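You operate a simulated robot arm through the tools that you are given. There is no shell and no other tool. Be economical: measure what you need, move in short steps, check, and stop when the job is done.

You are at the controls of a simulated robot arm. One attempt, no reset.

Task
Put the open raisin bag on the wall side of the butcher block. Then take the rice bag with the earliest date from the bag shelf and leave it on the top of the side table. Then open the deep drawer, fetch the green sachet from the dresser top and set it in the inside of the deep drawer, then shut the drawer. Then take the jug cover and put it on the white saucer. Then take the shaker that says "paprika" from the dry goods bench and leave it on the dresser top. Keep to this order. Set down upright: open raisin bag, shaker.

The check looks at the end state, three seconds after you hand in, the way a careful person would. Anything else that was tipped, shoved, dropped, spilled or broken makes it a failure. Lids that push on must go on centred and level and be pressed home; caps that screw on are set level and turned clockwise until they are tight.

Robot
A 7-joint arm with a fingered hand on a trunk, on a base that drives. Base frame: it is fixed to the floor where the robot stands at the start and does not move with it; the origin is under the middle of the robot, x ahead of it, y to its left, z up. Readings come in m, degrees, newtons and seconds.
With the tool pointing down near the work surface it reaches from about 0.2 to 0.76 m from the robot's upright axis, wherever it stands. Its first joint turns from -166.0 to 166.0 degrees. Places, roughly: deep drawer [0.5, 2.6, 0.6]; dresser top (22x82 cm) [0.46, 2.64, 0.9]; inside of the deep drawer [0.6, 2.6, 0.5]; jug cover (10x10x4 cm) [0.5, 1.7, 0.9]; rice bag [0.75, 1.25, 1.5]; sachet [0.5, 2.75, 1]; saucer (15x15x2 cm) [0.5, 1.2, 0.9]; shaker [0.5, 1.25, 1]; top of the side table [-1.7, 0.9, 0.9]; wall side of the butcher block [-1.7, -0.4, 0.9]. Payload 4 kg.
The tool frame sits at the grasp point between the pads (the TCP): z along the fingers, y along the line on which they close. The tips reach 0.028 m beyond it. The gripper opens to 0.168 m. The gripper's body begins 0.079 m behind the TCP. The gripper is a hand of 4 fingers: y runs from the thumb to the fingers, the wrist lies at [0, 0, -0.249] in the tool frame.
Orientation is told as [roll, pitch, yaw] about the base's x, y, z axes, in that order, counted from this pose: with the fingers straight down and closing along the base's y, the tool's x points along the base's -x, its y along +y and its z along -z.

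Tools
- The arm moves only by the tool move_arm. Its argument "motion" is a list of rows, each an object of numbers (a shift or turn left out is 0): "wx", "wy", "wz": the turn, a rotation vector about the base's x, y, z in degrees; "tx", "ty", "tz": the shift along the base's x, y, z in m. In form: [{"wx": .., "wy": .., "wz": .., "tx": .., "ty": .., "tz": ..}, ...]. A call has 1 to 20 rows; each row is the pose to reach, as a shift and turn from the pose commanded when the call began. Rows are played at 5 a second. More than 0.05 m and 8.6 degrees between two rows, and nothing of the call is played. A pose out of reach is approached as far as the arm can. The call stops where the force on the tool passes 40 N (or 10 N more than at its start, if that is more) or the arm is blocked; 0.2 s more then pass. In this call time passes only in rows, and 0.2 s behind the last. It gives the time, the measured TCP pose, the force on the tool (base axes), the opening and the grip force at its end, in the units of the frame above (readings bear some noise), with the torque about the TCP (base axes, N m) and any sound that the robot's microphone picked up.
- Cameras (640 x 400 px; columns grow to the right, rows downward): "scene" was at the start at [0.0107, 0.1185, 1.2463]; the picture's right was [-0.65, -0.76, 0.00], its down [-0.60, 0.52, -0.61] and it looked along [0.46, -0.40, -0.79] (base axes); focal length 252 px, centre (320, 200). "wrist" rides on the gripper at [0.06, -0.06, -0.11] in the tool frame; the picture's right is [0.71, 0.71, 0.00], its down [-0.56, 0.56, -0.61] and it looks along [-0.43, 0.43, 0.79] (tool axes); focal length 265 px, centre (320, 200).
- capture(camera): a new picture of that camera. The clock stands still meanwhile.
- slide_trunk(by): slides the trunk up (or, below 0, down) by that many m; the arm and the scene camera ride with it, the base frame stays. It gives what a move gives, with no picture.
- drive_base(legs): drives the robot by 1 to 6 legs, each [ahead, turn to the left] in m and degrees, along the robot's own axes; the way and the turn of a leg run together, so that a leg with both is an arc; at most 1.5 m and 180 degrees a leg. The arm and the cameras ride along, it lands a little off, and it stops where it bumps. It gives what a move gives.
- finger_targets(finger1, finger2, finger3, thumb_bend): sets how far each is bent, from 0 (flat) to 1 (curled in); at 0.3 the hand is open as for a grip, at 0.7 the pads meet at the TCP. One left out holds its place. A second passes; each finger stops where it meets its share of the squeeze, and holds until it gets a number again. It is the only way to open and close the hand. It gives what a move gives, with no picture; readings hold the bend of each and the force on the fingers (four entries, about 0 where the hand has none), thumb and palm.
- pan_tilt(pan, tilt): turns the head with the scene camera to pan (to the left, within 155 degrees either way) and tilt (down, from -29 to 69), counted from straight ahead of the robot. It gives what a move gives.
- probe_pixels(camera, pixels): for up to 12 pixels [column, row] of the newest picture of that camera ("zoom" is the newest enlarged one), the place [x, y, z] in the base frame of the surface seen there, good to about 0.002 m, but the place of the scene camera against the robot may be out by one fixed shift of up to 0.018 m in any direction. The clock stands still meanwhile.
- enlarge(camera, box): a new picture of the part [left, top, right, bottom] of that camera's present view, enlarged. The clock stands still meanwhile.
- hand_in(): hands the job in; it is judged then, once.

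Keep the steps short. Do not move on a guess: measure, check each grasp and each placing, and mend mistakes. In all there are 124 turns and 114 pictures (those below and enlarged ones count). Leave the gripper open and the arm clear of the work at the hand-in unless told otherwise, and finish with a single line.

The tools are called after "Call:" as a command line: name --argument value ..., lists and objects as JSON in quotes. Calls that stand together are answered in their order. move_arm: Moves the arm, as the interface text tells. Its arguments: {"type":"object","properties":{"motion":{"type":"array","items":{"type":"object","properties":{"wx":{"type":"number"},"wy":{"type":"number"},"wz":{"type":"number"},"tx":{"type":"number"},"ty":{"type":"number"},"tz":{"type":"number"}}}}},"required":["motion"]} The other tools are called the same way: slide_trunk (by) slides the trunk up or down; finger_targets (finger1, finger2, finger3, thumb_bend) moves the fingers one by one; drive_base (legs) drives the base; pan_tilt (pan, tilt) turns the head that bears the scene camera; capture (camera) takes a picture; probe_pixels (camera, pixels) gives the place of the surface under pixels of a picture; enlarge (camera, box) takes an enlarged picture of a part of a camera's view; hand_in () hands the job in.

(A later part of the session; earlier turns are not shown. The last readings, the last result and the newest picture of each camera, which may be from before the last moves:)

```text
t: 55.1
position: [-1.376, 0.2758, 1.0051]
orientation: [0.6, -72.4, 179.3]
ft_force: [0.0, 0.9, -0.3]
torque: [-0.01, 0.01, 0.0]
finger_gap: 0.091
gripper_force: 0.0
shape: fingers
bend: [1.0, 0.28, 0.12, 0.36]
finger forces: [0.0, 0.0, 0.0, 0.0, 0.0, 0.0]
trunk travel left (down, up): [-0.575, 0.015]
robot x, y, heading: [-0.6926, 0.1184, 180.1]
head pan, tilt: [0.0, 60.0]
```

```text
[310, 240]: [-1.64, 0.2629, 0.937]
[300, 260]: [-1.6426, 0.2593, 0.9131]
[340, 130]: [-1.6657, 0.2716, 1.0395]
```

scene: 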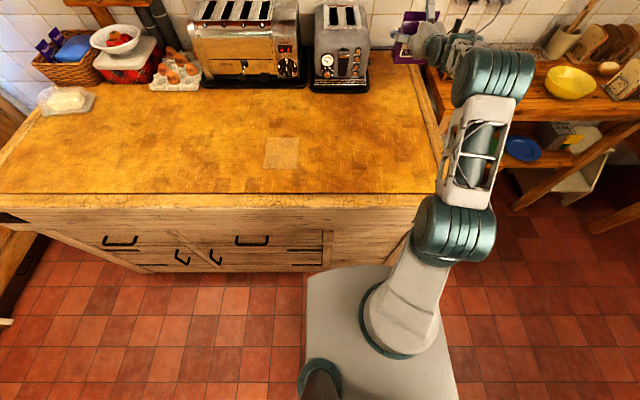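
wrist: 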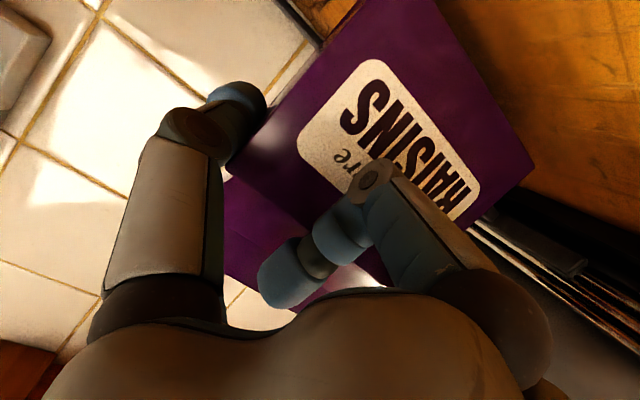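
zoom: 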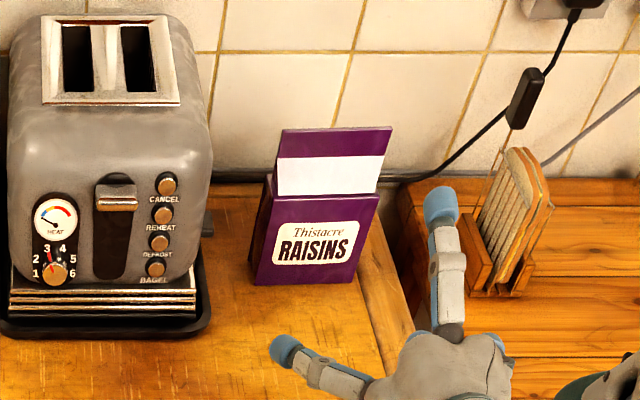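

Raisin bag stands upright on the wall side. Now back off and drive to the bag shelf (x 0.75, y 1.25, z 1.5).

Call:
move_arm --motion '[{"tx": 0.04, "tz": 0.03}, {"tx": 0.08, "tz": 0.06}, {"tx": 0.12, "tz": 0.09}]'

Call:
drive_base --legs '[[-0.35, 0], [0, -90], [1.05, 0], [0, -90]]'

Call:
finger_targets --finger1 0.3 --finger2 0.3 --finger3 0.3 --thumb_bend 0.3

Call:
pan_tilt --pan 0 --tilt 10

Call:
capture --camera "scene"

```text
t: 55.9
position: [-1.2571, 0.277, 1.0938]
orientation: [0.8, -72.3, 178.9]
ft_force: [0.2, 0.0, -0.2]
torque: [0.01, 0.0, -0.04]
finger_gap: 0.0907
gripper_force: 0.0
shape: fingers
bend: [1.0, 0.28, 0.12, 0.36]
finger forces: [0.1, 0.0, 0.1, 0.0, 0.1, 0.0]
trunk travel left (down, up): [-0.575, 0.015]
robot x, y, heading: [-0.6889, 0.1164, 179.7]
head pan, tilt: [0.0, 60.0]
```

```text
t: 70.9
position: [0.2329, 1.0201, 1.0943]
orientation: [0.7, -72.3, -0.5]
ft_force: [-0.4, 0.6, -1.1]
torque: [-0.02, 0.02, -0.03]
finger_gap: 0.0909
gripper_force: 0.1
shape: fingers
bend: [1.0, 0.28, 0.12, 0.36]
finger forces: [0.0, 0.2, 0.0, 0.0, 0.0, 0.0]
trunk travel left (down, up): [-0.575, 0.015]
robot x, y, heading: [-0.3372, 1.1803, 0.3]
head pan, tilt: [0.0, 60.0]
```

```text
t: 71.9
position: [0.2319, 1.021, 1.0935]
orientation: [0.7, -72.3, -0.5]
ft_force: [-0.2, 0.8, -0.7]
torque: [0.0, -0.03, 0.04]
finger_gap: 0.1169
gripper_force: 0.0
shape: fingers
bend: [0.3, 0.3, 0.3, 0.3]
finger forces: [0.0, 0.0, 0.0, 0.1, 0.1, 0.0]
trunk travel left (down, up): [-0.575, 0.015]
robot x, y, heading: [-0.336, 1.1803, 0.1]
head pan, tilt: [0.0, 60.0]
```

```text
t: 73.0
position: [0.2322, 1.02, 1.0939]
orientation: [0.8, -72.4, -0.5]
ft_force: [0.5, 0.5, 0.2]
torque: [0.0, 0.02, 0.0]
finger_gap: 0.1166
gripper_force: 0.0
shape: fingers
bend: [0.3, 0.3, 0.3, 0.3]
finger forces: [0.0, 0.0, 0.1, 0.0, 0.1, 0.0]
trunk travel left (down, up): [-0.575, 0.015]
robot x, y, heading: [-0.3338, 1.1777, 0.4]
head pan, tilt: [0.0, 10.0]
```

```text
80 pictures are left
```

scene: 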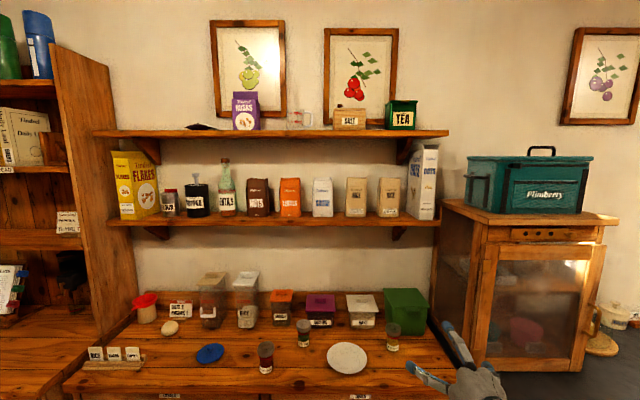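

I read the bag labels.

Call:
enlarge --camera "scene" --box '[300, 145, 440, 232]'

Call:
enlarge --camera "scene" --box '[180, 150, 310, 231]'

Call:
enlarge --camera "scene" --box '[240, 300, 440, 400]'

```text
4.57 times, centred on (370, 188) of scene
```

zoom: 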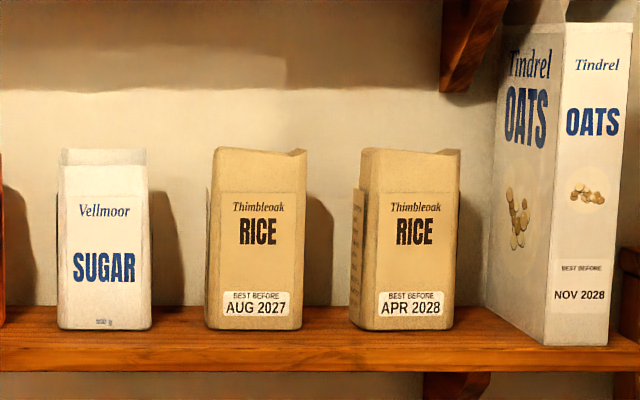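

```text
4.92 times, centred on (245, 190) of scene
```

zoom: 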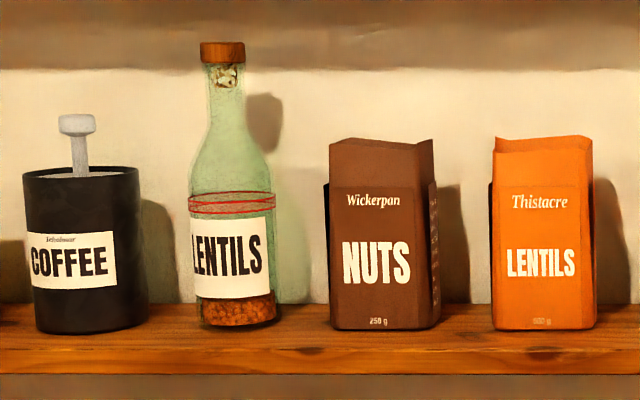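

```text
3.20 times, centred on (340, 350) of scene
```

zoom: 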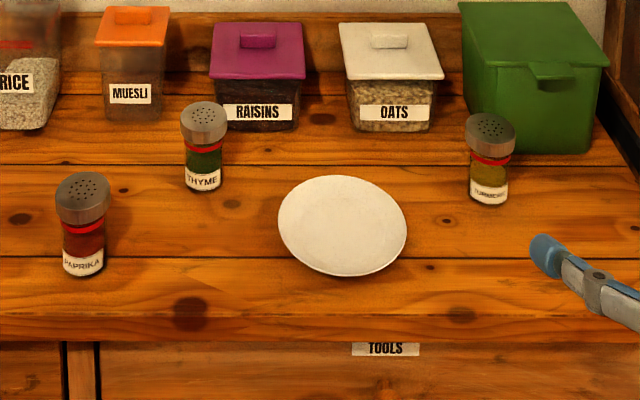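

Rice bags: AUG 2027 and APR 2028 → AUG 2027 is the earliest. I measure it and neighbours.

Call:
enlarge --camera "scene" --box '[300, 145, 440, 232]'

Call:
probe_pixels --camera "zoom" --pixels '[[212, 280], [298, 280], [255, 320], [255, 200], [220, 155], [295, 155], [355, 280], [145, 280], [255, 345], [255, 152], [320, 310], [540, 20]]'

Call:
probe_pixels --camera "scene" --pixels '[[356, 136], [356, 129], [395, 150], [356, 225], [400, 234], [347, 360], [210, 353], [265, 345], [265, 370], [300, 392], [347, 340], [347, 372]]'

```text
4.57 times, centred on (370, 188) of scene
```

zoom: 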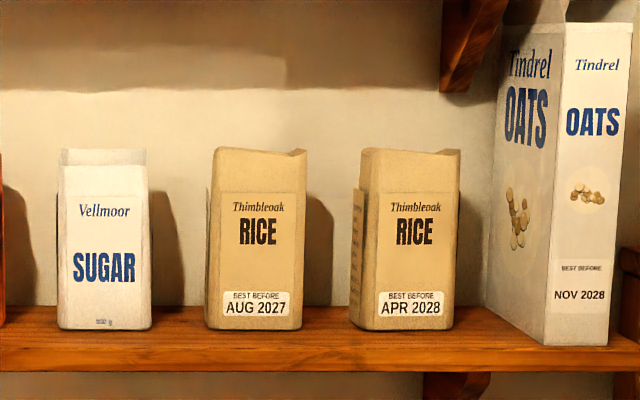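

```text
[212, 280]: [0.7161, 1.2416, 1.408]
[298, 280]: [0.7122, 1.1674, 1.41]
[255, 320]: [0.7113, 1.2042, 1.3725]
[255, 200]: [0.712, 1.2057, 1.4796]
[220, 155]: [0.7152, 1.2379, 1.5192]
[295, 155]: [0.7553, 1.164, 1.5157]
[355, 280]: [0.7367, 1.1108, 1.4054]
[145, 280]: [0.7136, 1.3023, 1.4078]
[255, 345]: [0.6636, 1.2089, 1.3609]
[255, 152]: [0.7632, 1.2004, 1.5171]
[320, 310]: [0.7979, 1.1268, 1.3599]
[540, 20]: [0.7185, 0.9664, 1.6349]
```

```text
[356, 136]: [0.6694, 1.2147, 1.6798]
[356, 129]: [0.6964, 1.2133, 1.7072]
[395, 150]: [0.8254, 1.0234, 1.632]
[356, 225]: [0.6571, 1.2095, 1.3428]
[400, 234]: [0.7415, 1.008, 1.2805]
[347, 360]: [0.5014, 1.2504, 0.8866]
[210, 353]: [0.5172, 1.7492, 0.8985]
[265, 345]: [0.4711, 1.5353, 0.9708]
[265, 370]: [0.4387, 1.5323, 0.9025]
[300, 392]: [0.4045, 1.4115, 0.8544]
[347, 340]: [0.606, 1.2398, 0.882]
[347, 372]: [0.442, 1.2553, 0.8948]
```

AUG 2027 bag: y 1.165–1.243, z 1.36–1.52, front x≈0.70; gaps to neighbours ≈5 cm. I raise the arm, drive ahead 0.2 m, and look with the wrist camera.

Call:
move_arm --motion '[{"tz": 0.045}, {"tz": 0.09}, {"tz": 0.135}, {"tz": 0.18, "ty": 0.03}, {"tz": 0.225, "ty": 0.07}, {"tz": 0.27, "ty": 0.11}, {"tz": 0.315, "ty": 0.14}, {"tz": 0.355, "ty": 0.165}, {"tz": 0.355, "ty": 0.184}]'

Call:
drive_base --legs '[[0.2, 0]]'

Call:
finger_targets --finger1 1 --finger2 0.4 --finger3 0.12 --thumb_bend 0.4

Call:
capture --camera "wrist"

Call:
capture --camera "scene"

```text
refused: row 4 steps farther than a row can; nothing moved
```

```text
t: 74.7
position: [0.4327, 1.0226, 1.0935]
orientation: [0.7, -72.3, -0.5]
ft_force: [0.3, -0.4, 0.8]
torque: [0.02, -0.01, -0.02]
finger_gap: 0.117
gripper_force: 0.1
shape: fingers
bend: [0.3, 0.3, 0.3, 0.3]
finger forces: [0.0, 0.0, 0.1, 0.1, 0.1, 0.0]
trunk travel left (down, up): [-0.575, 0.015]
robot x, y, heading: [-0.1378, 1.1792, 0.1]
head pan, tilt: [0.0, 10.0]
```

```text
t: 75.7
position: [0.4322, 1.0214, 1.0923]
orientation: [0.8, -72.2, -0.5]
ft_force: [-0.8, -0.3, 0.5]
torque: [-0.02, 0.02, -0.03]
finger_gap: 0.0855
gripper_force: 0.0
shape: fingers
bend: [1.0, 0.4, 0.12, 0.4]
finger forces: [0.0, 0.0, 0.0, 0.0, 0.0, 0.1]
trunk travel left (down, up): [-0.575, 0.015]
robot x, y, heading: [-0.1342, 1.1819, 0.2]
head pan, tilt: [0.0, 10.0]
```

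```text
75 pictures are left
```

wrist: 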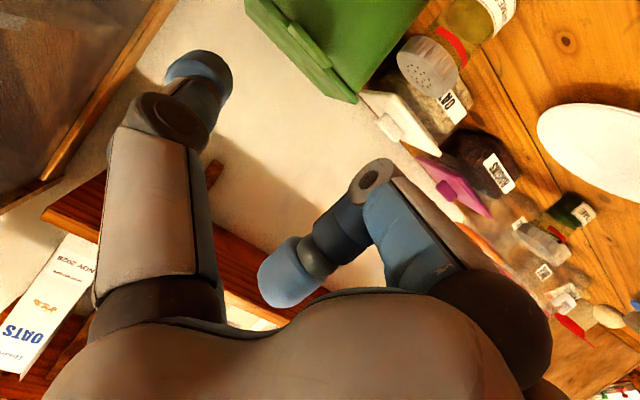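

```text
74 pictures are left
```

scene: 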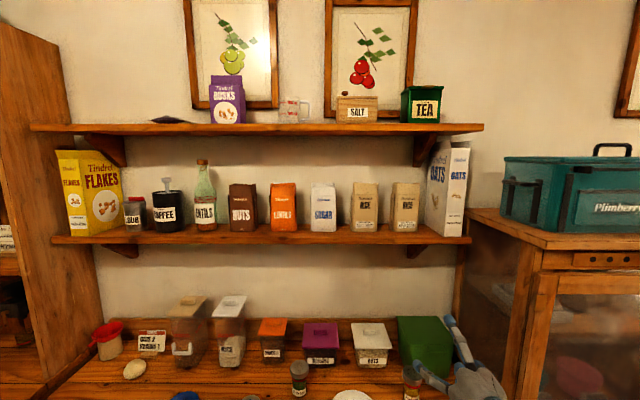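

Nothing touched. Now raise and move sideways (smaller rows).

Call:
move_arm --motion '[{"tz": 0.045}, {"tz": 0.09}, {"tz": 0.135}, {"tz": 0.175, "ty": 0.02}, {"tz": 0.21, "ty": 0.045}, {"tz": 0.245, "ty": 0.075}, {"tz": 0.28, "ty": 0.105}, {"tz": 0.315, "ty": 0.135}, {"tz": 0.345, "ty": 0.165}, {"tz": 0.355, "ty": 0.183}]'

Call:
capture --camera "wrist"

```text
t: 77.8
position: [0.4311, 1.207, 1.4485]
orientation: [0.4, -72.3, -0.3]
ft_force: [-0.3, 0.9, 1.0]
torque: [0.02, -0.02, 0.02]
finger_gap: 0.0857
gripper_force: 0.1
shape: fingers
bend: [1.0, 0.4, 0.12, 0.4]
finger forces: [0.0, 0.0, 0.0, 0.0, 0.1, 0.0]
trunk travel left (down, up): [-0.575, 0.015]
robot x, y, heading: [-0.1346, 1.1787, 0.4]
head pan, tilt: [0.0, 10.0]
```

```text
73 pictures are left
```

wrist: 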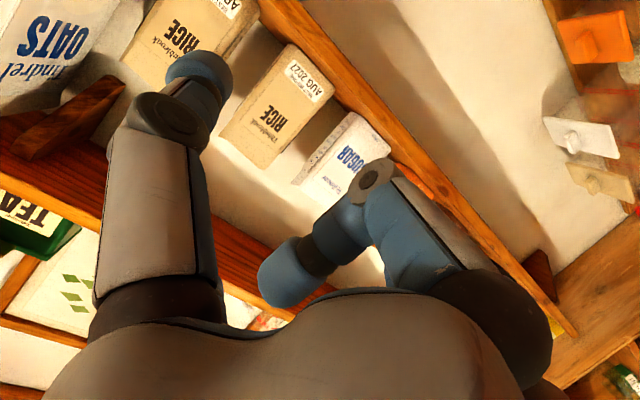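

Call:
probe_pixels --camera "wrist" --pixels '[[288, 55], [328, 88], [240, 110], [275, 160], [255, 155], [345, 120], [250, 35], [200, 60], [210, 95], [170, 130], [365, 175], [330, 40]]'

Call:
enlarge --camera "wrist" --box '[120, 0, 400, 220]'

```text
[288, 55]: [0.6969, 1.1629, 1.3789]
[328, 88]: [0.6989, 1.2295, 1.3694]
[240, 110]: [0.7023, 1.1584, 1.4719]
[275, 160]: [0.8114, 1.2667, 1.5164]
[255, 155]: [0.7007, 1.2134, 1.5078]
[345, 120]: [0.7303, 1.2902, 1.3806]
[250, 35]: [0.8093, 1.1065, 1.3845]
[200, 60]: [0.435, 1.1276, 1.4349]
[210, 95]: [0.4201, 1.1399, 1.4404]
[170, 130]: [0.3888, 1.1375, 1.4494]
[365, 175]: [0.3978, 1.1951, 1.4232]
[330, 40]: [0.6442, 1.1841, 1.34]
```

```text
1.82 times, centred on (260, 110) of wrist
```

zoom: 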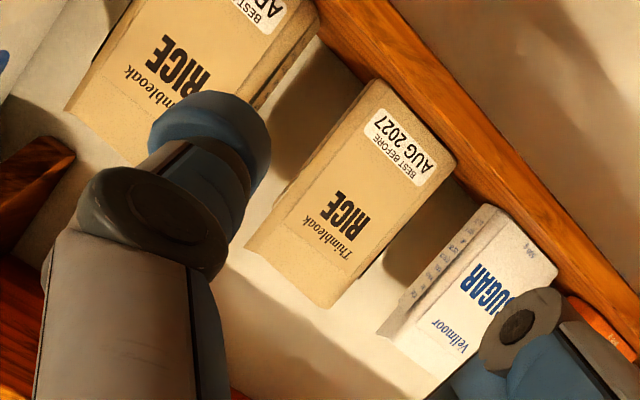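

Wrist view: bag y 1.155–1.236 (centre 1.196), front x 0.70. I narrow the fingers to 0.44 and go in.

Call:
finger_targets --finger2 0.44 --thumb_bend 0.44

Call:
move_arm --motion '[{"tx": 0.04, "ty": -0.011}, {"tx": 0.08, "ty": -0.011}, {"tx": 0.12, "ty": -0.011}, {"tx": 0.16, "ty": -0.011}, {"tx": 0.2, "ty": -0.011}, {"tx": 0.22, "ty": -0.011}]'

Call:
capture --camera "wrist"

Call:
enlarge --camera "scene" --box '[290, 140, 460, 246]'

```text
t: 78.8
position: [0.4321, 1.2053, 1.4489]
orientation: [0.7, -72.4, -0.5]
ft_force: [-0.8, 0.1, 0.3]
torque: [0.0, 0.0, -0.01]
finger_gap: 0.0808
gripper_force: 0.2
shape: fingers
bend: [1.0, 0.44, 0.12, 0.44]
finger forces: [0.1, 0.0, 0.1, 0.0, 0.1, 0.0]
trunk travel left (down, up): [-0.575, 0.015]
robot x, y, heading: [-0.137, 1.1802, 0.4]
head pan, tilt: [0.0, 10.0]
```

```text
t: 80.2
position: [0.6551, 1.1937, 1.4489]
orientation: [0.7, -72.3, -0.5]
ft_force: [-0.2, 0.5, -0.6]
torque: [-0.03, -0.02, 0.01]
finger_gap: 0.0805
gripper_force: 0.1
shape: fingers
bend: [1.0, 0.44, 0.12, 0.44]
finger forces: [0.0, 0.0, 0.0, 0.0, 0.1, 0.0]
trunk travel left (down, up): [-0.575, 0.015]
robot x, y, heading: [-0.1386, 1.1785, 0.3]
head pan, tilt: [0.0, 10.0]
```

```text
71 pictures are left
```

wrist: 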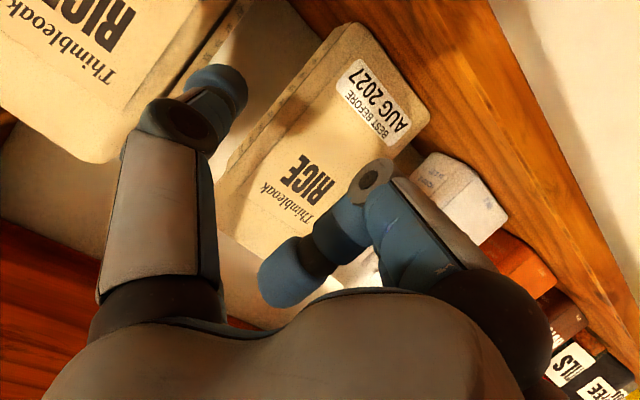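

```text
3.76 times, centred on (375, 193) of scene
```

zoom: 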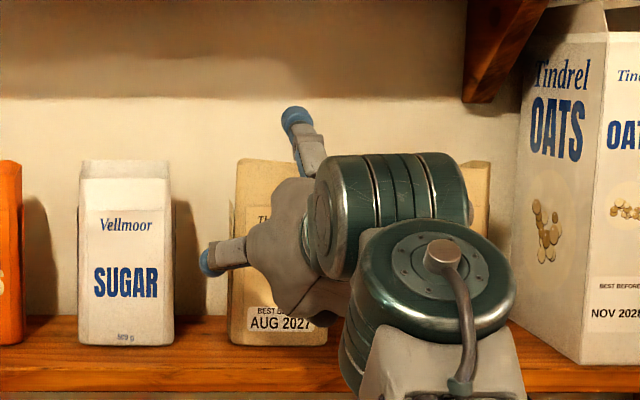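

Thumb and f2 line up with the gaps. Go in the last 6 cm slowly.

Call:
move_arm --motion '[{"tx": 0.015}, {"tx": 0.03}, {"tx": 0.045}, {"tx": 0.056}, {"tx": 0.062}]'

Call:
capture --camera "wrist"

```text
t: 81.5
position: [0.6922, 1.1946, 1.4313]
orientation: [0.6, -72.4, -0.3]
ft_force: [-0.1, 0.5, 0.0]
torque: [0.01, -0.01, 0.0]
finger_gap: 0.0804
gripper_force: 0.1
shape: fingers
bend: [1.0, 0.44, 0.12, 0.44]
finger forces: [0.1, 0.0, 0.0, 0.0, 0.0, 0.0]
out of reach, approached as far as the arm can: row 2, 3, 4, 5
trunk travel left (down, up): [-0.575, 0.015]
robot x, y, heading: [-0.138, 1.178, 0.2]
head pan, tilt: [0.0, 10.0]
```

```text
69 pictures are left
```

wrist: 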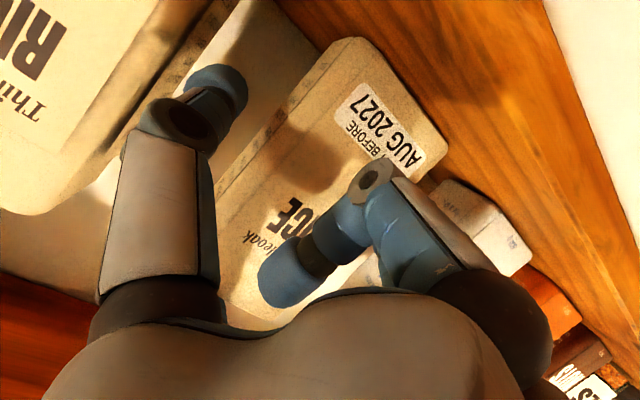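

Out of reach. Back out, drive 0.1 m nearer, go in again.

Call:
move_arm --motion '[{"tx": -0.03, "tz": 0.004}, {"tx": -0.07, "tz": 0.01}, {"tx": -0.11, "tz": 0.014}, {"tx": -0.15, "tz": 0.014}]'

Call:
drive_base --legs '[[0.1, 0]]'

```text
t: 82.5
position: [0.5416, 1.1957, 1.4458]
orientation: [0.8, -72.3, -0.4]
ft_force: [-0.1, 0.2, -0.1]
torque: [0.0, 0.01, -0.03]
finger_gap: 0.0806
gripper_force: 0.1
shape: fingers
bend: [1.0, 0.44, 0.12, 0.44]
finger forces: [0.1, 0.0, 0.0, 0.0, 0.1, 0.0]
trunk travel left (down, up): [-0.575, 0.015]
robot x, y, heading: [-0.1384, 1.1832, 0.5]
head pan, tilt: [0.0, 10.0]
```

```text
t: 83.6
position: [0.6439, 1.193, 1.444]
orientation: [0.7, -72.2, -0.5]
ft_force: [0.3, 0.4, -0.7]
torque: [-0.04, 0.0, -0.01]
finger_gap: 0.0805
gripper_force: 0.0
shape: fingers
bend: [1.0, 0.44, 0.12, 0.44]
finger forces: [0.0, 0.1, 0.0, 0.0, 0.0, 0.0]
trunk travel left (down, up): [-0.575, 0.015]
robot x, y, heading: [-0.036, 1.1804, 0.2]
head pan, tilt: [0.0, 10.0]
```

Call:
move_arm --motion '[{"tx": 0.015, "ty": 0.002}, {"tx": 0.03, "ty": 0.002}, {"tx": 0.045, "ty": 0.002}, {"tx": 0.06, "ty": 0.002}, {"tx": 0.074, "ty": 0.002}]'

Call:
capture --camera "wrist"

Call:
capture --camera "scene"

```text
t: 84.8
position: [0.7179, 1.1961, 1.445]
orientation: [0.6, -72.3, -0.3]
ft_force: [-0.3, 0.0, -0.6]
torque: [0.02, 0.01, 0.01]
finger_gap: 0.0808
gripper_force: 0.0
shape: fingers
bend: [1.0, 0.44, 0.12, 0.44]
finger forces: [0.1, 0.1, 0.0, 0.0, 0.1, 0.0]
trunk travel left (down, up): [-0.575, 0.015]
robot x, y, heading: [-0.0359, 1.1814, 0.1]
head pan, tilt: [0.0, 10.0]
```

```text
68 pictures are left
```

wrist: 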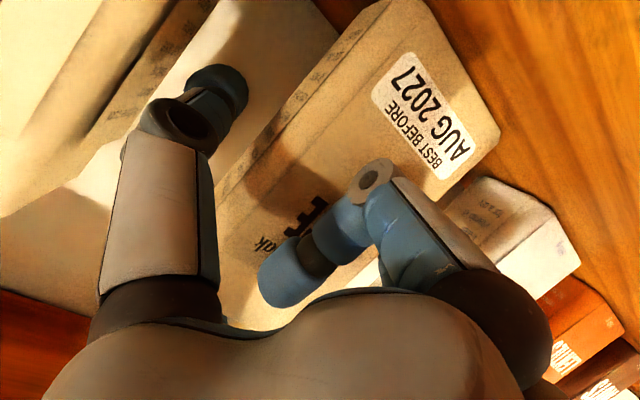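

```text
67 pictures are left
```

scene: 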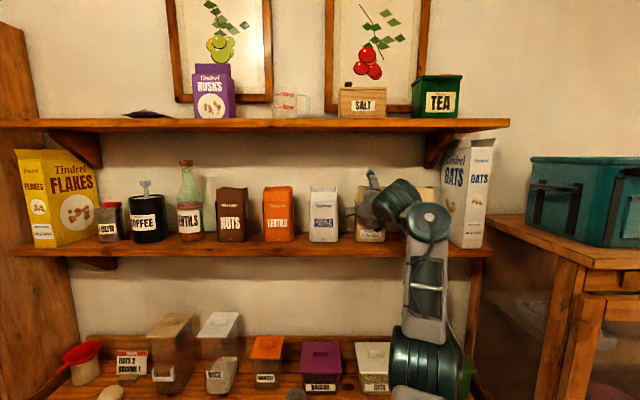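

Thumb and f2 are either side of the bag. Close them and lift 2.5 cm.

Call:
finger_targets --finger2 0.75 --thumb_bend 0.75

Call:
move_arm --motion '[{"tz": 0.008}, {"tz": 0.016}, {"tz": 0.025}]'

Call:
capture --camera "wrist"

```text
t: 85.8
position: [0.7172, 1.1947, 1.4452]
orientation: [0.7, -72.3, -0.6]
ft_force: [0.1, -0.8, -0.3]
torque: [-0.09, -0.02, -0.05]
finger_gap: 0.0634
gripper_force: 23.4
shape: fingers
bend: [1.0, 0.44, 0.12, 0.59]
finger forces: [0.0, 22.2, 0.0, 0.1, 23.4, 0.0]
trunk travel left (down, up): [-0.575, 0.015]
robot x, y, heading: [-0.0353, 1.1805, 0.3]
head pan, tilt: [0.0, 10.0]
```

```text
t: 86.6
position: [0.7178, 1.1968, 1.4694]
orientation: [0.7, -72.3, -0.5]
ft_force: [0.1, -0.1, -3.8]
torque: [-0.07, 0.0, -0.01]
finger_gap: 0.0636
gripper_force: 22.8
shape: fingers
bend: [1.0, 0.43, 0.12, 0.59]
finger forces: [0.0, 22.9, 0.0, 0.0, 22.9, 0.0]
trunk travel left (down, up): [-0.575, 0.015]
robot x, y, heading: [-0.0357, 1.1775, 0.3]
head pan, tilt: [0.0, 10.0]
```

```text
66 pictures are left
```

wrist: 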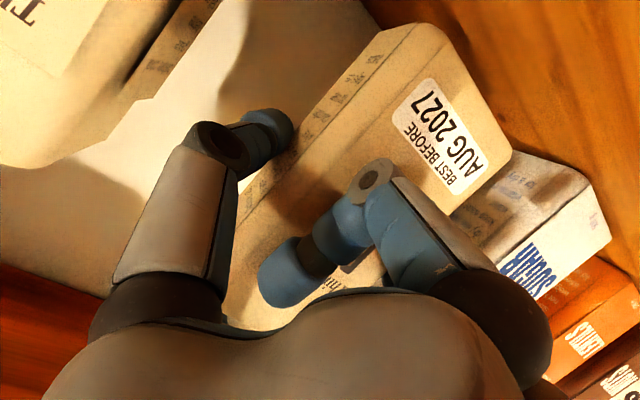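

Held (≈3.8 N). Pull out, back away, turn toward the side table.

Call:
move_arm --motion '[{"tx": -0.03}, {"tx": -0.06}, {"tx": -0.1}, {"tx": -0.14}, {"tx": -0.18}, {"tx": -0.22}]'

Call:
drive_base --legs '[[-0.4, 0], [0, 90], [-0.2, 0], [0, 90]]'

Call:
pan_tilt --pan 0 --tilt 45

Call:
capture --camera "scene"

```text
t: 88.0
position: [0.4956, 1.1981, 1.4567]
orientation: [0.6, -72.5, -0.3]
ft_force: [-0.8, 0.2, -3.0]
torque: [-0.03, 0.01, 0.04]
finger_gap: 0.0629
gripper_force: 22.5
shape: fingers
bend: [1.0, 0.43, 0.12, 0.59]
finger forces: [0.0, 22.8, 0.0, 0.1, 22.9, 0.0]
out of reach, approached as far as the arm can: row 6
trunk travel left (down, up): [-0.575, 0.015]
robot x, y, heading: [-0.0349, 1.1814, 0.1]
head pan, tilt: [0.0, 10.0]
```

```text
t: 99.3
position: [-0.9669, 0.9577, 1.4564]
orientation: [0.7, -72.5, 179.7]
ft_force: [-0.8, -0.9, -3.0]
torque: [0.05, -0.02, -0.01]
finger_gap: 0.0631
gripper_force: 22.9
shape: fingers
bend: [1.0, 0.43, 0.12, 0.59]
finger forces: [0.1, 22.7, 0.1, 0.0, 22.6, 0.0]
trunk travel left (down, up): [-0.575, 0.015]
robot x, y, heading: [-0.4326, 0.9822, -179.4]
head pan, tilt: [0.0, 10.0]
```

```text
t: 100.3
position: [-0.967, 0.9585, 1.457]
orientation: [0.7, -72.4, 179.7]
ft_force: [0.1, -0.3, -3.7]
torque: [0.07, -0.05, -0.01]
finger_gap: 0.063
gripper_force: 22.3
shape: fingers
bend: [1.0, 0.43, 0.12, 0.59]
finger forces: [0.1, 22.6, 0.0, 0.0, 22.6, 0.1]
trunk travel left (down, up): [-0.575, 0.015]
robot x, y, heading: [-0.435, 0.9801, -179.4]
head pan, tilt: [0.0, 45.0]
```

```text
65 pictures are left
```

scene: 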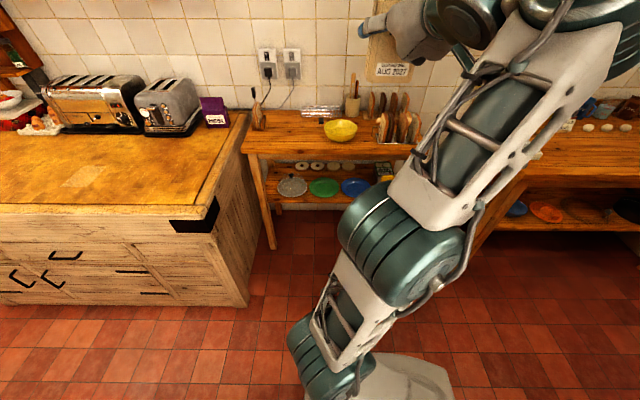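

Call:
probe_pixels --camera "scene" --pixels '[[280, 120], [300, 145], [350, 148], [385, 150], [290, 130], [340, 130], [250, 140], [275, 152], [310, 120], [340, 150], [380, 140]]'

Call:
enlarge --camera "scene" --box '[230, 80, 430, 205]'

```text
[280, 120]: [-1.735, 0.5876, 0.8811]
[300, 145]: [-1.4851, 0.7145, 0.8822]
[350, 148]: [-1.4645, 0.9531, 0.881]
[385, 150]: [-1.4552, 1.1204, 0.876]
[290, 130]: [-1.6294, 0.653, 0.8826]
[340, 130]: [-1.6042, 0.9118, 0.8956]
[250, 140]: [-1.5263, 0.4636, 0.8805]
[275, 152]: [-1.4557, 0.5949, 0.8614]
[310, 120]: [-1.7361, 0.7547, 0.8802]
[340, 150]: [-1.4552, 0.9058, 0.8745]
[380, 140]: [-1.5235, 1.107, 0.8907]
```

```text
3.20 times, centred on (330, 142) of scene
```

zoom: 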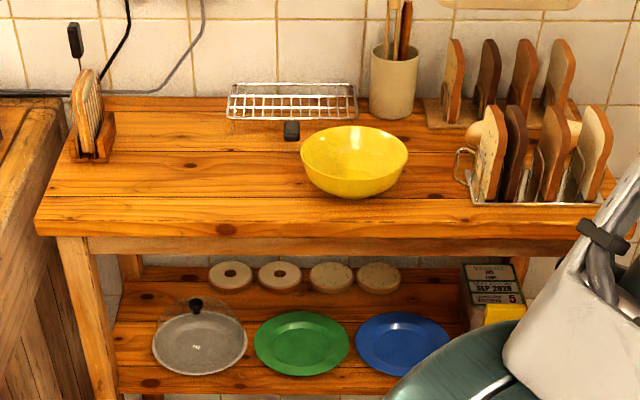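

Free table area around (−1.60, 0.67), z≈0.878. Lower the trunk, drive 0.42 m nearer, and swing the arm over.

Call:
slide_trunk --by -0.3

Call:
drive_base --legs '[[0.42, 0]]'

Call:
move_arm --motion '[{"ty": -0.045}, {"ty": -0.09}, {"ty": -0.135}, {"ty": -0.18}, {"ty": -0.225}, {"ty": -0.27}, {"ty": -0.28, "tx": -0.04}, {"ty": -0.28, "tx": -0.08}, {"ty": -0.28, "tx": -0.12}, {"ty": -0.28, "tx": -0.16}, {"ty": -0.28, "tx": -0.2}]'

Call:
capture --camera "scene"

```text
t: 103.3
position: [-0.9662, 0.959, 1.1564]
orientation: [0.7, -72.4, 179.7]
ft_force: [-0.4, 0.2, -4.0]
torque: [0.04, -0.03, 0.04]
finger_gap: 0.0629
gripper_force: 22.8
shape: fingers
bend: [1.0, 0.43, 0.12, 0.59]
finger forces: [0.0, 22.7, 0.1, 0.0, 22.6, 0.0]
trunk travel left (down, up): [-0.275, 0.315]
robot x, y, heading: [-0.4298, 0.9785, -179.4]
head pan, tilt: [0.0, 45.0]
```

```text
t: 105.9
position: [-1.389, 0.9561, 1.1571]
orientation: [0.6, -72.5, 179.6]
ft_force: [0.2, 0.2, -3.0]
torque: [0.04, -0.03, 0.01]
finger_gap: 0.063
gripper_force: 22.7
shape: fingers
bend: [1.0, 0.43, 0.12, 0.59]
finger forces: [0.1, 22.6, 0.0, 0.0, 22.6, 0.0]
trunk travel left (down, up): [-0.275, 0.315]
robot x, y, heading: [-0.8563, 0.9736, -179.5]
head pan, tilt: [0.0, 45.0]
```

```text
t: 108.3
position: [-1.552, 0.6599, 1.1026]
orientation: [0.5, -72.3, 180.0]
ft_force: [0.7, -0.1, -3.7]
torque: [0.11, -0.03, -0.04]
finger_gap: 0.0625
gripper_force: 23.0
shape: fingers
bend: [1.0, 0.43, 0.12, 0.59]
finger forces: [0.0, 22.9, 0.0, 0.0, 22.7, 0.0]
out of reach, approached as far as the arm can: row 7, 8, 9, 10, 11
trunk travel left (down, up): [-0.275, 0.315]
robot x, y, heading: [-0.8539, 0.9738, -179.3]
head pan, tilt: [0.0, 45.0]
```

```text
63 pictures are left
```

scene: 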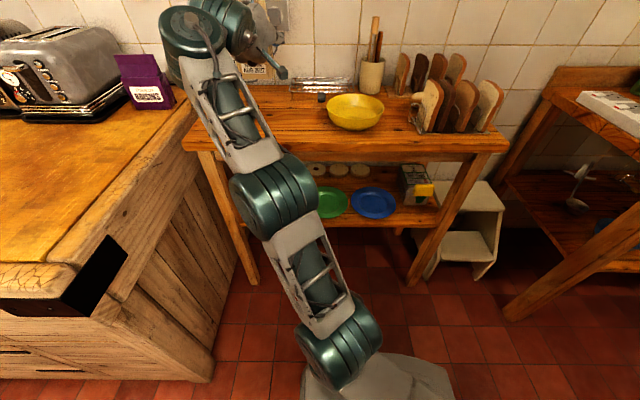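

Arm is near its limit here but above a good free spot. Shift 3 cm in y, then lower with the trunk.

Call:
move_arm --motion '[{"ty": 0.015}, {"ty": 0.03}]'

Call:
slide_trunk --by -0.1

Call:
enlarge --camera "scene" --box '[160, 0, 400, 150]'

Call:
capture --camera "wrist"

```text
t: 108.9
position: [-1.5505, 0.6933, 1.1041]
orientation: [0.7, -72.5, 179.7]
ft_force: [0.6, 0.3, -3.7]
torque: [0.04, -0.03, 0.0]
finger_gap: 0.0625
gripper_force: 22.7
shape: fingers
bend: [1.0, 0.43, 0.12, 0.59]
finger forces: [0.1, 22.6, 0.0, 0.0, 22.7, 0.0]
trunk travel left (down, up): [-0.275, 0.315]
robot x, y, heading: [-0.8583, 0.9736, -179.6]
head pan, tilt: [0.0, 45.0]
```

```text
t: 110.3
position: [-1.55, 0.6935, 1.005]
orientation: [0.6, -72.4, 179.6]
ft_force: [-0.2, 0.6, -2.8]
torque: [0.07, -0.08, -0.01]
finger_gap: 0.0623
gripper_force: 22.9
shape: fingers
bend: [1.0, 0.43, 0.12, 0.59]
finger forces: [0.0, 22.5, 0.0, 0.0, 22.8, 0.0]
trunk travel left (down, up): [-0.175, 0.415]
robot x, y, heading: [-0.8543, 0.9743, -179.5]
head pan, tilt: [0.0, 45.0]
```

```text
2.67 times, centred on (280, 75) of scene
```

zoom: 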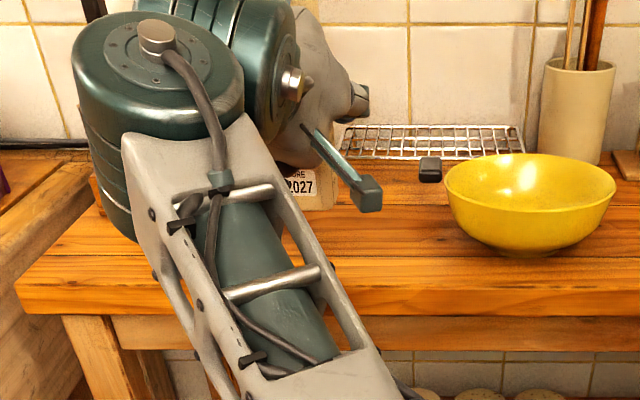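

```text
61 pictures are left
```

wrist: 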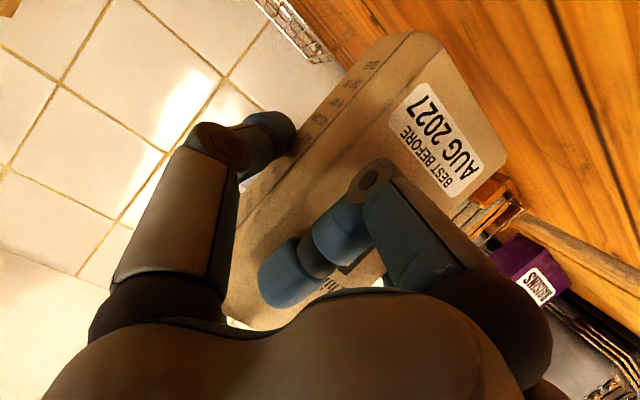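

I check forearm clearance to the table edge.

Call:
probe_pixels --camera "zoom" --pixels '[[200, 310], [250, 350], [130, 200], [160, 30], [350, 385], [420, 290]]'

Call:
probe_pixels --camera "wrist" --pixels '[[485, 180], [410, 40], [430, 190], [520, 170], [330, 70]]'

```text
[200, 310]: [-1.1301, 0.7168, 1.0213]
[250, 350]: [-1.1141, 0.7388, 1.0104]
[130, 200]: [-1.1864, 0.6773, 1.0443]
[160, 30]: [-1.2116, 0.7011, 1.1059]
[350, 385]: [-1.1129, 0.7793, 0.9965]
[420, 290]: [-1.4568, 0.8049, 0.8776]
```

```text
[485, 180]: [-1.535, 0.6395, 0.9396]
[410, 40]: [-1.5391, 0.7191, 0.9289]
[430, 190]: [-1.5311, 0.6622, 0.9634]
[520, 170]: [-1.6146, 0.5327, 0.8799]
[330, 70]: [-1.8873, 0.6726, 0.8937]
```

Fine: forearm stays off the table. Lower further by trunk, then by small arm steps.

Call:
slide_trunk --by -0.03

Call:
move_arm --motion '[{"tz": -0.003}, {"tz": -0.006}, {"tz": -0.008}, {"tz": -0.01}]'

```text
t: 111.0
position: [-1.5498, 0.6934, 0.9756]
orientation: [0.7, -72.4, 179.6]
ft_force: [0.3, 0.6, -3.2]
torque: [0.02, -0.04, -0.01]
finger_gap: 0.0628
gripper_force: 22.8
shape: fingers
bend: [1.0, 0.43, 0.12, 0.59]
finger forces: [0.1, 22.5, 0.1, 0.1, 22.7, 0.0]
trunk travel left (down, up): [-0.145, 0.445]
robot x, y, heading: [-0.8518, 0.9738, -179.6]
head pan, tilt: [0.0, 45.0]
```

```text
t: 112.0
position: [-1.5486, 0.6946, 0.9659]
orientation: [0.8, -72.4, 179.5]
ft_force: [0.7, 1.0, -2.6]
torque: [0.07, -0.04, -0.02]
finger_gap: 0.0624
gripper_force: 22.4
shape: fingers
bend: [1.0, 0.43, 0.12, 0.59]
finger forces: [0.0, 22.6, 0.1, 0.0, 22.7, 0.1]
trunk travel left (down, up): [-0.145, 0.445]
robot x, y, heading: [-0.8544, 0.9744, -179.5]
head pan, tilt: [0.0, 45.0]
```

Call:
move_arm --motion '[{"tz": -0.002}, {"tz": -0.003}, {"tz": -0.004}, {"tz": -0.005}]'

```text
t: 113.0
position: [-1.5485, 0.6944, 0.9617]
orientation: [1.1, -72.8, 179.4]
ft_force: [-3.9, -2.8, 9.7]
torque: [-0.09, 0.06, -0.02]
finger_gap: 0.0624
gripper_force: 22.9
shape: fingers
bend: [1.0, 0.42, 0.12, 0.6]
finger forces: [0.0, 24.6, 0.0, 0.0, 21.7, 0.1]
trunk travel left (down, up): [-0.145, 0.445]
robot x, y, heading: [-0.8542, 0.9746, -179.7]
head pan, tilt: [0.0, 45.0]
```

Contact. Ease up 2 mm, release, and retreat.

Call:
move_arm --motion '[{"tz": 0.002}]'

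Call:
finger_targets --finger2 0.33 --thumb_bend 0.4

Call:
move_arm --motion '[{"tx": 0.01}, {"tx": 0.03}, {"tx": 0.06}, {"tx": 0.1}, {"tx": 0.14, "tz": 0.02}, {"tx": 0.18, "tz": 0.04}]'

Call:
capture --camera "wrist"

Call:
enlarge --camera "scene" --box '[160, 0, 400, 150]'

```text
t: 113.4
position: [-1.5492, 0.6947, 0.963]
orientation: [0.8, -72.4, 179.5]
ft_force: [-2.6, -1.8, 6.9]
torque: [0.03, 0.08, 0.01]
finger_gap: 0.0623
gripper_force: 23.4
shape: fingers
bend: [1.0, 0.42, 0.12, 0.6]
finger forces: [0.0, 24.2, 0.1, 0.0, 22.3, 0.0]
trunk travel left (down, up): [-0.145, 0.445]
robot x, y, heading: [-0.8549, 0.973, -179.7]
head pan, tilt: [0.0, 45.0]
```

```text
t: 114.4
position: [-1.5506, 0.6942, 0.9615]
orientation: [0.7, -72.3, 179.5]
ft_force: [-0.1, 0.7, -0.7]
torque: [-0.01, 0.01, 0.0]
finger_gap: 0.0856
gripper_force: 0.1
shape: fingers
bend: [1.0, 0.33, 0.12, 0.4]
finger forces: [0.0, 0.0, 0.0, 0.0, 0.0, 0.1]
trunk travel left (down, up): [-0.145, 0.445]
robot x, y, heading: [-0.8554, 0.9751, -179.9]
head pan, tilt: [0.0, 45.0]
```

```text
t: 115.8
position: [-1.3685, 0.6943, 1.0028]
orientation: [0.5, -72.2, 179.8]
ft_force: [-0.5, -0.8, 0.0]
torque: [0.04, -0.02, 0.03]
finger_gap: 0.0854
gripper_force: 0.0
shape: fingers
bend: [1.0, 0.33, 0.12, 0.4]
finger forces: [0.0, 0.0, 0.0, 0.0, 0.0, 0.0]
trunk travel left (down, up): [-0.145, 0.445]
robot x, y, heading: [-0.8571, 0.9739, -179.1]
head pan, tilt: [0.0, 45.0]
```

```text
60 pictures are left
```

wrist: 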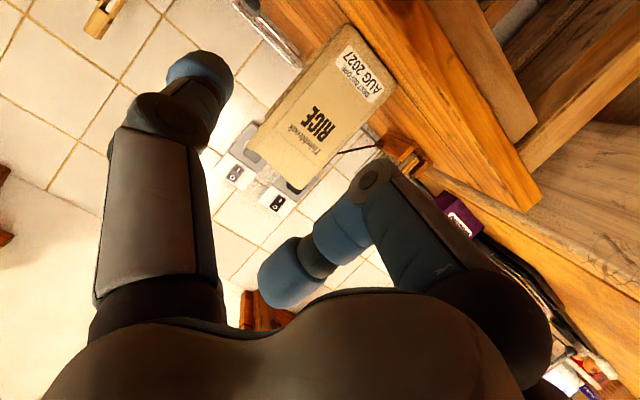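

```text
2.67 times, centred on (280, 75) of scene
```

zoom: 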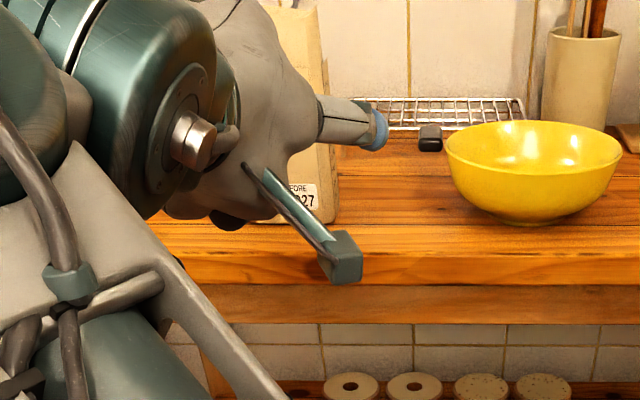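

Rice bag stands on the side table. Now drive to the dresser (y≈2.6).

Call:
drive_base --legs '[[-0.5, 0], [0, -90], [0.9, 0], [0.75, 0], [0, -90]]'

Call:
slide_trunk --by 0.15

Call:
finger_targets --finger1 0.3 --finger2 0.3 --finger3 0.3 --thumb_bend 0.3

Call:
pan_tilt --pan 0 --tilt 35

Call:
capture --camera "scene"

```text
t: 134.4
position: [0.1206, 2.9234, 1.0028]
orientation: [0.7, -72.4, 1.7]
ft_force: [0.8, 0.0, 0.5]
torque: [0.01, -0.01, 0.02]
finger_gap: 0.0857
gripper_force: 0.1
shape: fingers
bend: [1.0, 0.33, 0.12, 0.4]
finger forces: [0.0, 0.0, 0.1, 0.1, 0.1, 0.0]
trunk travel left (down, up): [-0.145, 0.445]
robot x, y, heading: [-0.3824, 2.6245, 2.5]
head pan, tilt: [0.0, 45.0]
```

```text
t: 136.1
position: [0.1207, 2.9239, 1.1519]
orientation: [0.7, -72.4, 1.8]
ft_force: [0.1, -0.7, 0.2]
torque: [-0.01, -0.03, 0.01]
finger_gap: 0.0858
gripper_force: 0.0
shape: fingers
bend: [1.0, 0.33, 0.12, 0.4]
finger forces: [0.1, 0.1, 0.0, 0.0, 0.0, 0.0]
trunk travel left (down, up): [-0.295, 0.295]
robot x, y, heading: [-0.3842, 2.6224, 2.8]
head pan, tilt: [0.0, 45.0]
```

```text
t: 137.1
position: [0.1214, 2.9226, 1.1526]
orientation: [0.7, -72.4, 1.7]
ft_force: [-0.4, 0.4, 0.1]
torque: [0.01, -0.01, -0.03]
finger_gap: 0.1169
gripper_force: 0.1
shape: fingers
bend: [0.3, 0.3, 0.3, 0.3]
finger forces: [0.1, 0.1, 0.0, 0.0, 0.0, 0.0]
trunk travel left (down, up): [-0.295, 0.295]
robot x, y, heading: [-0.381, 2.6251, 2.2]
head pan, tilt: [0.0, 45.0]
```

```text
t: 137.8
position: [0.1203, 2.9233, 1.1519]
orientation: [0.7, -72.4, 1.7]
ft_force: [-0.5, 0.3, -0.7]
torque: [0.0, 0.0, -0.02]
finger_gap: 0.1166
gripper_force: 0.1
shape: fingers
bend: [0.3, 0.3, 0.3, 0.3]
finger forces: [0.0, 0.1, 0.0, 0.0, 0.1, 0.0]
trunk travel left (down, up): [-0.295, 0.295]
robot x, y, heading: [-0.3788, 2.6237, 2.6]
head pan, tilt: [0.0, 35.0]
```

```text
58 pictures are left
```

scene: 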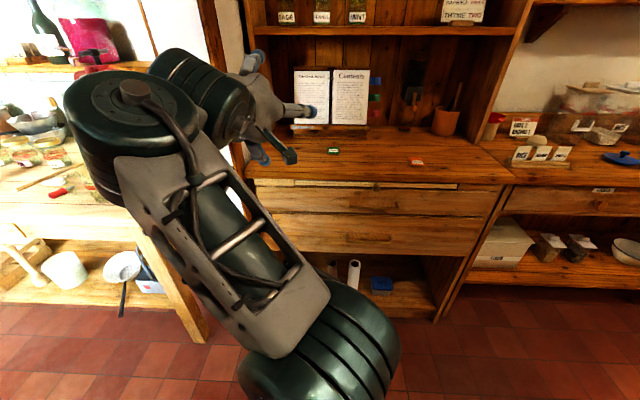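

Green sachet at (333,150), a red one at (415,162). I enlarge the dresser front.

Call:
enlarge --camera "scene" --box '[240, 135, 520, 310]'

Call:
probe_pixels --camera "zoom" --pixels '[[212, 35], [400, 60], [300, 150], [390, 110], [300, 235], [300, 110], [300, 190], [500, 110], [400, 275], [230, 110], [300, 270], [100, 115]]'

```text
2.29 times, centred on (380, 222) of scene
```

zoom: 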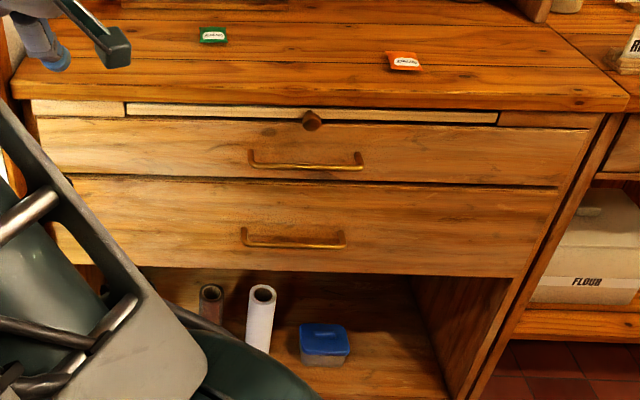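

```text
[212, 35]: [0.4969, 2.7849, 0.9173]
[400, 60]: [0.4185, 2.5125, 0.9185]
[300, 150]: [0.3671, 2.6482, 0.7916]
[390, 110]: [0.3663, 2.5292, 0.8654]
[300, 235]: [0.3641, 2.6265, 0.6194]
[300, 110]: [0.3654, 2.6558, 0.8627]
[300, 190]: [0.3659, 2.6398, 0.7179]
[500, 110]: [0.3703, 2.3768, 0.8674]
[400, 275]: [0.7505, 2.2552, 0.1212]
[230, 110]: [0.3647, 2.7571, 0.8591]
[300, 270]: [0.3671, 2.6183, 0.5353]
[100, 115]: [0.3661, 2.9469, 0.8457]
```

Deep drawer is the lower one (z 0.54–0.73) with a bar handle near z 0.62. I lower the trunk and bring the hand in front of the handle for a close look.

Call:
slide_trunk --by -0.25

Call:
move_arm --motion '[{"ty": -0.04, "tx": 0.01, "wz": -0.5}, {"ty": -0.08, "tx": 0.02, "wz": -1}, {"ty": -0.12, "tx": 0.03, "wz": -1.5}, {"ty": -0.16, "tx": 0.04, "wz": -1.7}, {"ty": -0.2, "tx": 0.05, "tz": -0.015, "wz": -1.7}, {"ty": -0.24, "tx": 0.05, "tz": -0.04, "wz": -1.7}, {"ty": -0.27, "tx": 0.05, "tz": -0.075, "wz": -1.7}, {"ty": -0.29, "tx": 0.05, "tz": -0.115, "wz": -1.7}, {"ty": -0.3, "tx": 0.05, "tz": -0.16, "wz": -1.7}, {"ty": -0.3, "tx": 0.05, "tz": -0.2, "wz": -1.7}, {"ty": -0.3, "tx": 0.05, "tz": -0.24, "wz": -1.7}, {"ty": -0.3, "tx": 0.05, "tz": -0.27, "wz": -1.7}]'

Call:
finger_targets --finger1 0.35 --finger2 0.0 --finger3 0.35 --thumb_bend 0.0

Call:
capture --camera "wrist"

Call:
capture --camera "scene"

```text
t: 140.4
position: [0.1196, 2.9231, 0.9024]
orientation: [0.6, -72.4, 1.7]
ft_force: [0.2, 0.3, -0.7]
torque: [-0.01, -0.01, 0.02]
finger_gap: 0.1168
gripper_force: 0.0
shape: fingers
bend: [0.3, 0.3, 0.3, 0.3]
finger forces: [0.0, 0.0, 0.0, 0.0, 0.0, 0.1]
trunk travel left (down, up): [-0.045, 0.545]
robot x, y, heading: [-0.3792, 2.628, 2.7]
head pan, tilt: [0.0, 35.0]
```

```text
t: 143.0
position: [0.188, 2.6353, 0.6612]
orientation: [-7.7, -68.1, 8.9]
ft_force: [0.8, -0.1, -0.5]
torque: [0.02, -0.01, 0.01]
finger_gap: 0.1172
gripper_force: 0.0
shape: fingers
bend: [0.3, 0.3, 0.3, 0.3]
finger forces: [0.1, 0.0, 0.0, 0.1, 0.1, 0.1]
out of reach, approached as far as the arm can: row 11, 12
trunk travel left (down, up): [-0.045, 0.545]
robot x, y, heading: [-0.3811, 2.6214, 2.4]
head pan, tilt: [0.0, 35.0]
```

```text
t: 144.0
position: [0.1867, 2.635, 0.6603]
orientation: [-7.6, -67.9, 8.8]
ft_force: [-0.5, 0.0, -0.9]
torque: [-0.01, -0.01, -0.03]
finger_gap: 0.1384
gripper_force: 0.0
shape: fingers
bend: [0.35, 0.0, 0.35, 0.0]
finger forces: [0.0, 0.1, 0.0, 0.1, 0.0, 0.0]
trunk travel left (down, up): [-0.045, 0.545]
robot x, y, heading: [-0.3778, 2.624, 2.4]
head pan, tilt: [0.0, 35.0]
```

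```text
56 pictures are left
```

wrist: 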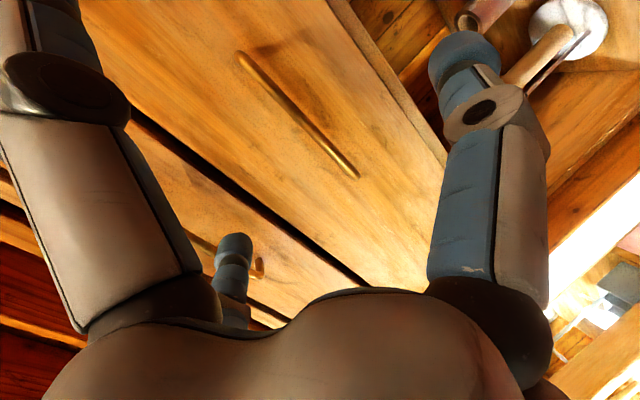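

```text
55 pictures are left
```

scene: 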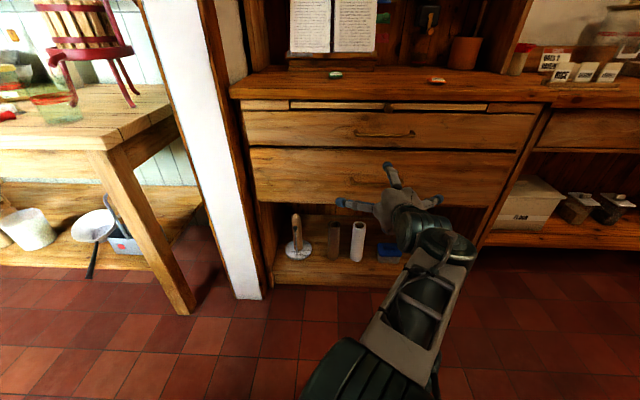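

I measure the handle bar and the drawer face.

Call:
probe_pixels --camera "wrist" --pixels '[[246, 58], [275, 88], [300, 115], [325, 142], [350, 170], [270, 130], [330, 100], [350, 20], [430, 160], [480, 60], [235, 245], [355, 290]]'

Call:
enlarge --camera "wrist" --box '[220, 30, 380, 190]'

```text
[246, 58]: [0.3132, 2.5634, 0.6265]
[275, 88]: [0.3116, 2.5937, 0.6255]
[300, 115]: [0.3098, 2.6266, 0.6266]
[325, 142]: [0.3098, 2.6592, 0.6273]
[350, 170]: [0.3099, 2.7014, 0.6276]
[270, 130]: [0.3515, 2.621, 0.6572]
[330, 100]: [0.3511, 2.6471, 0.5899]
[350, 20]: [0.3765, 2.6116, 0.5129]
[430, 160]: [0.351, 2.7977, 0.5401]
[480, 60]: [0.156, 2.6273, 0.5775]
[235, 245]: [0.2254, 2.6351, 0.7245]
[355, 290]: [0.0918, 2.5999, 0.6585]
```

```text
2.50 times, centred on (300, 110) of wrist
```

zoom: 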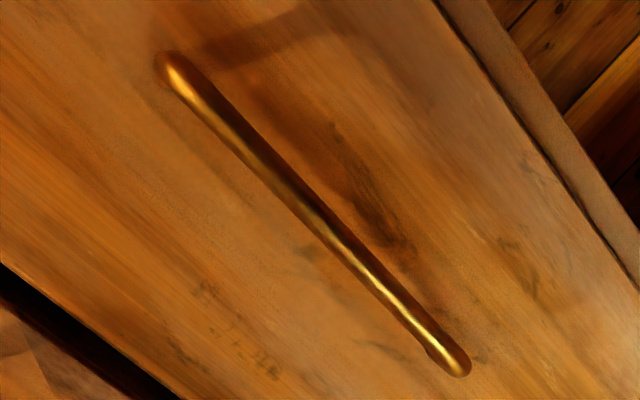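

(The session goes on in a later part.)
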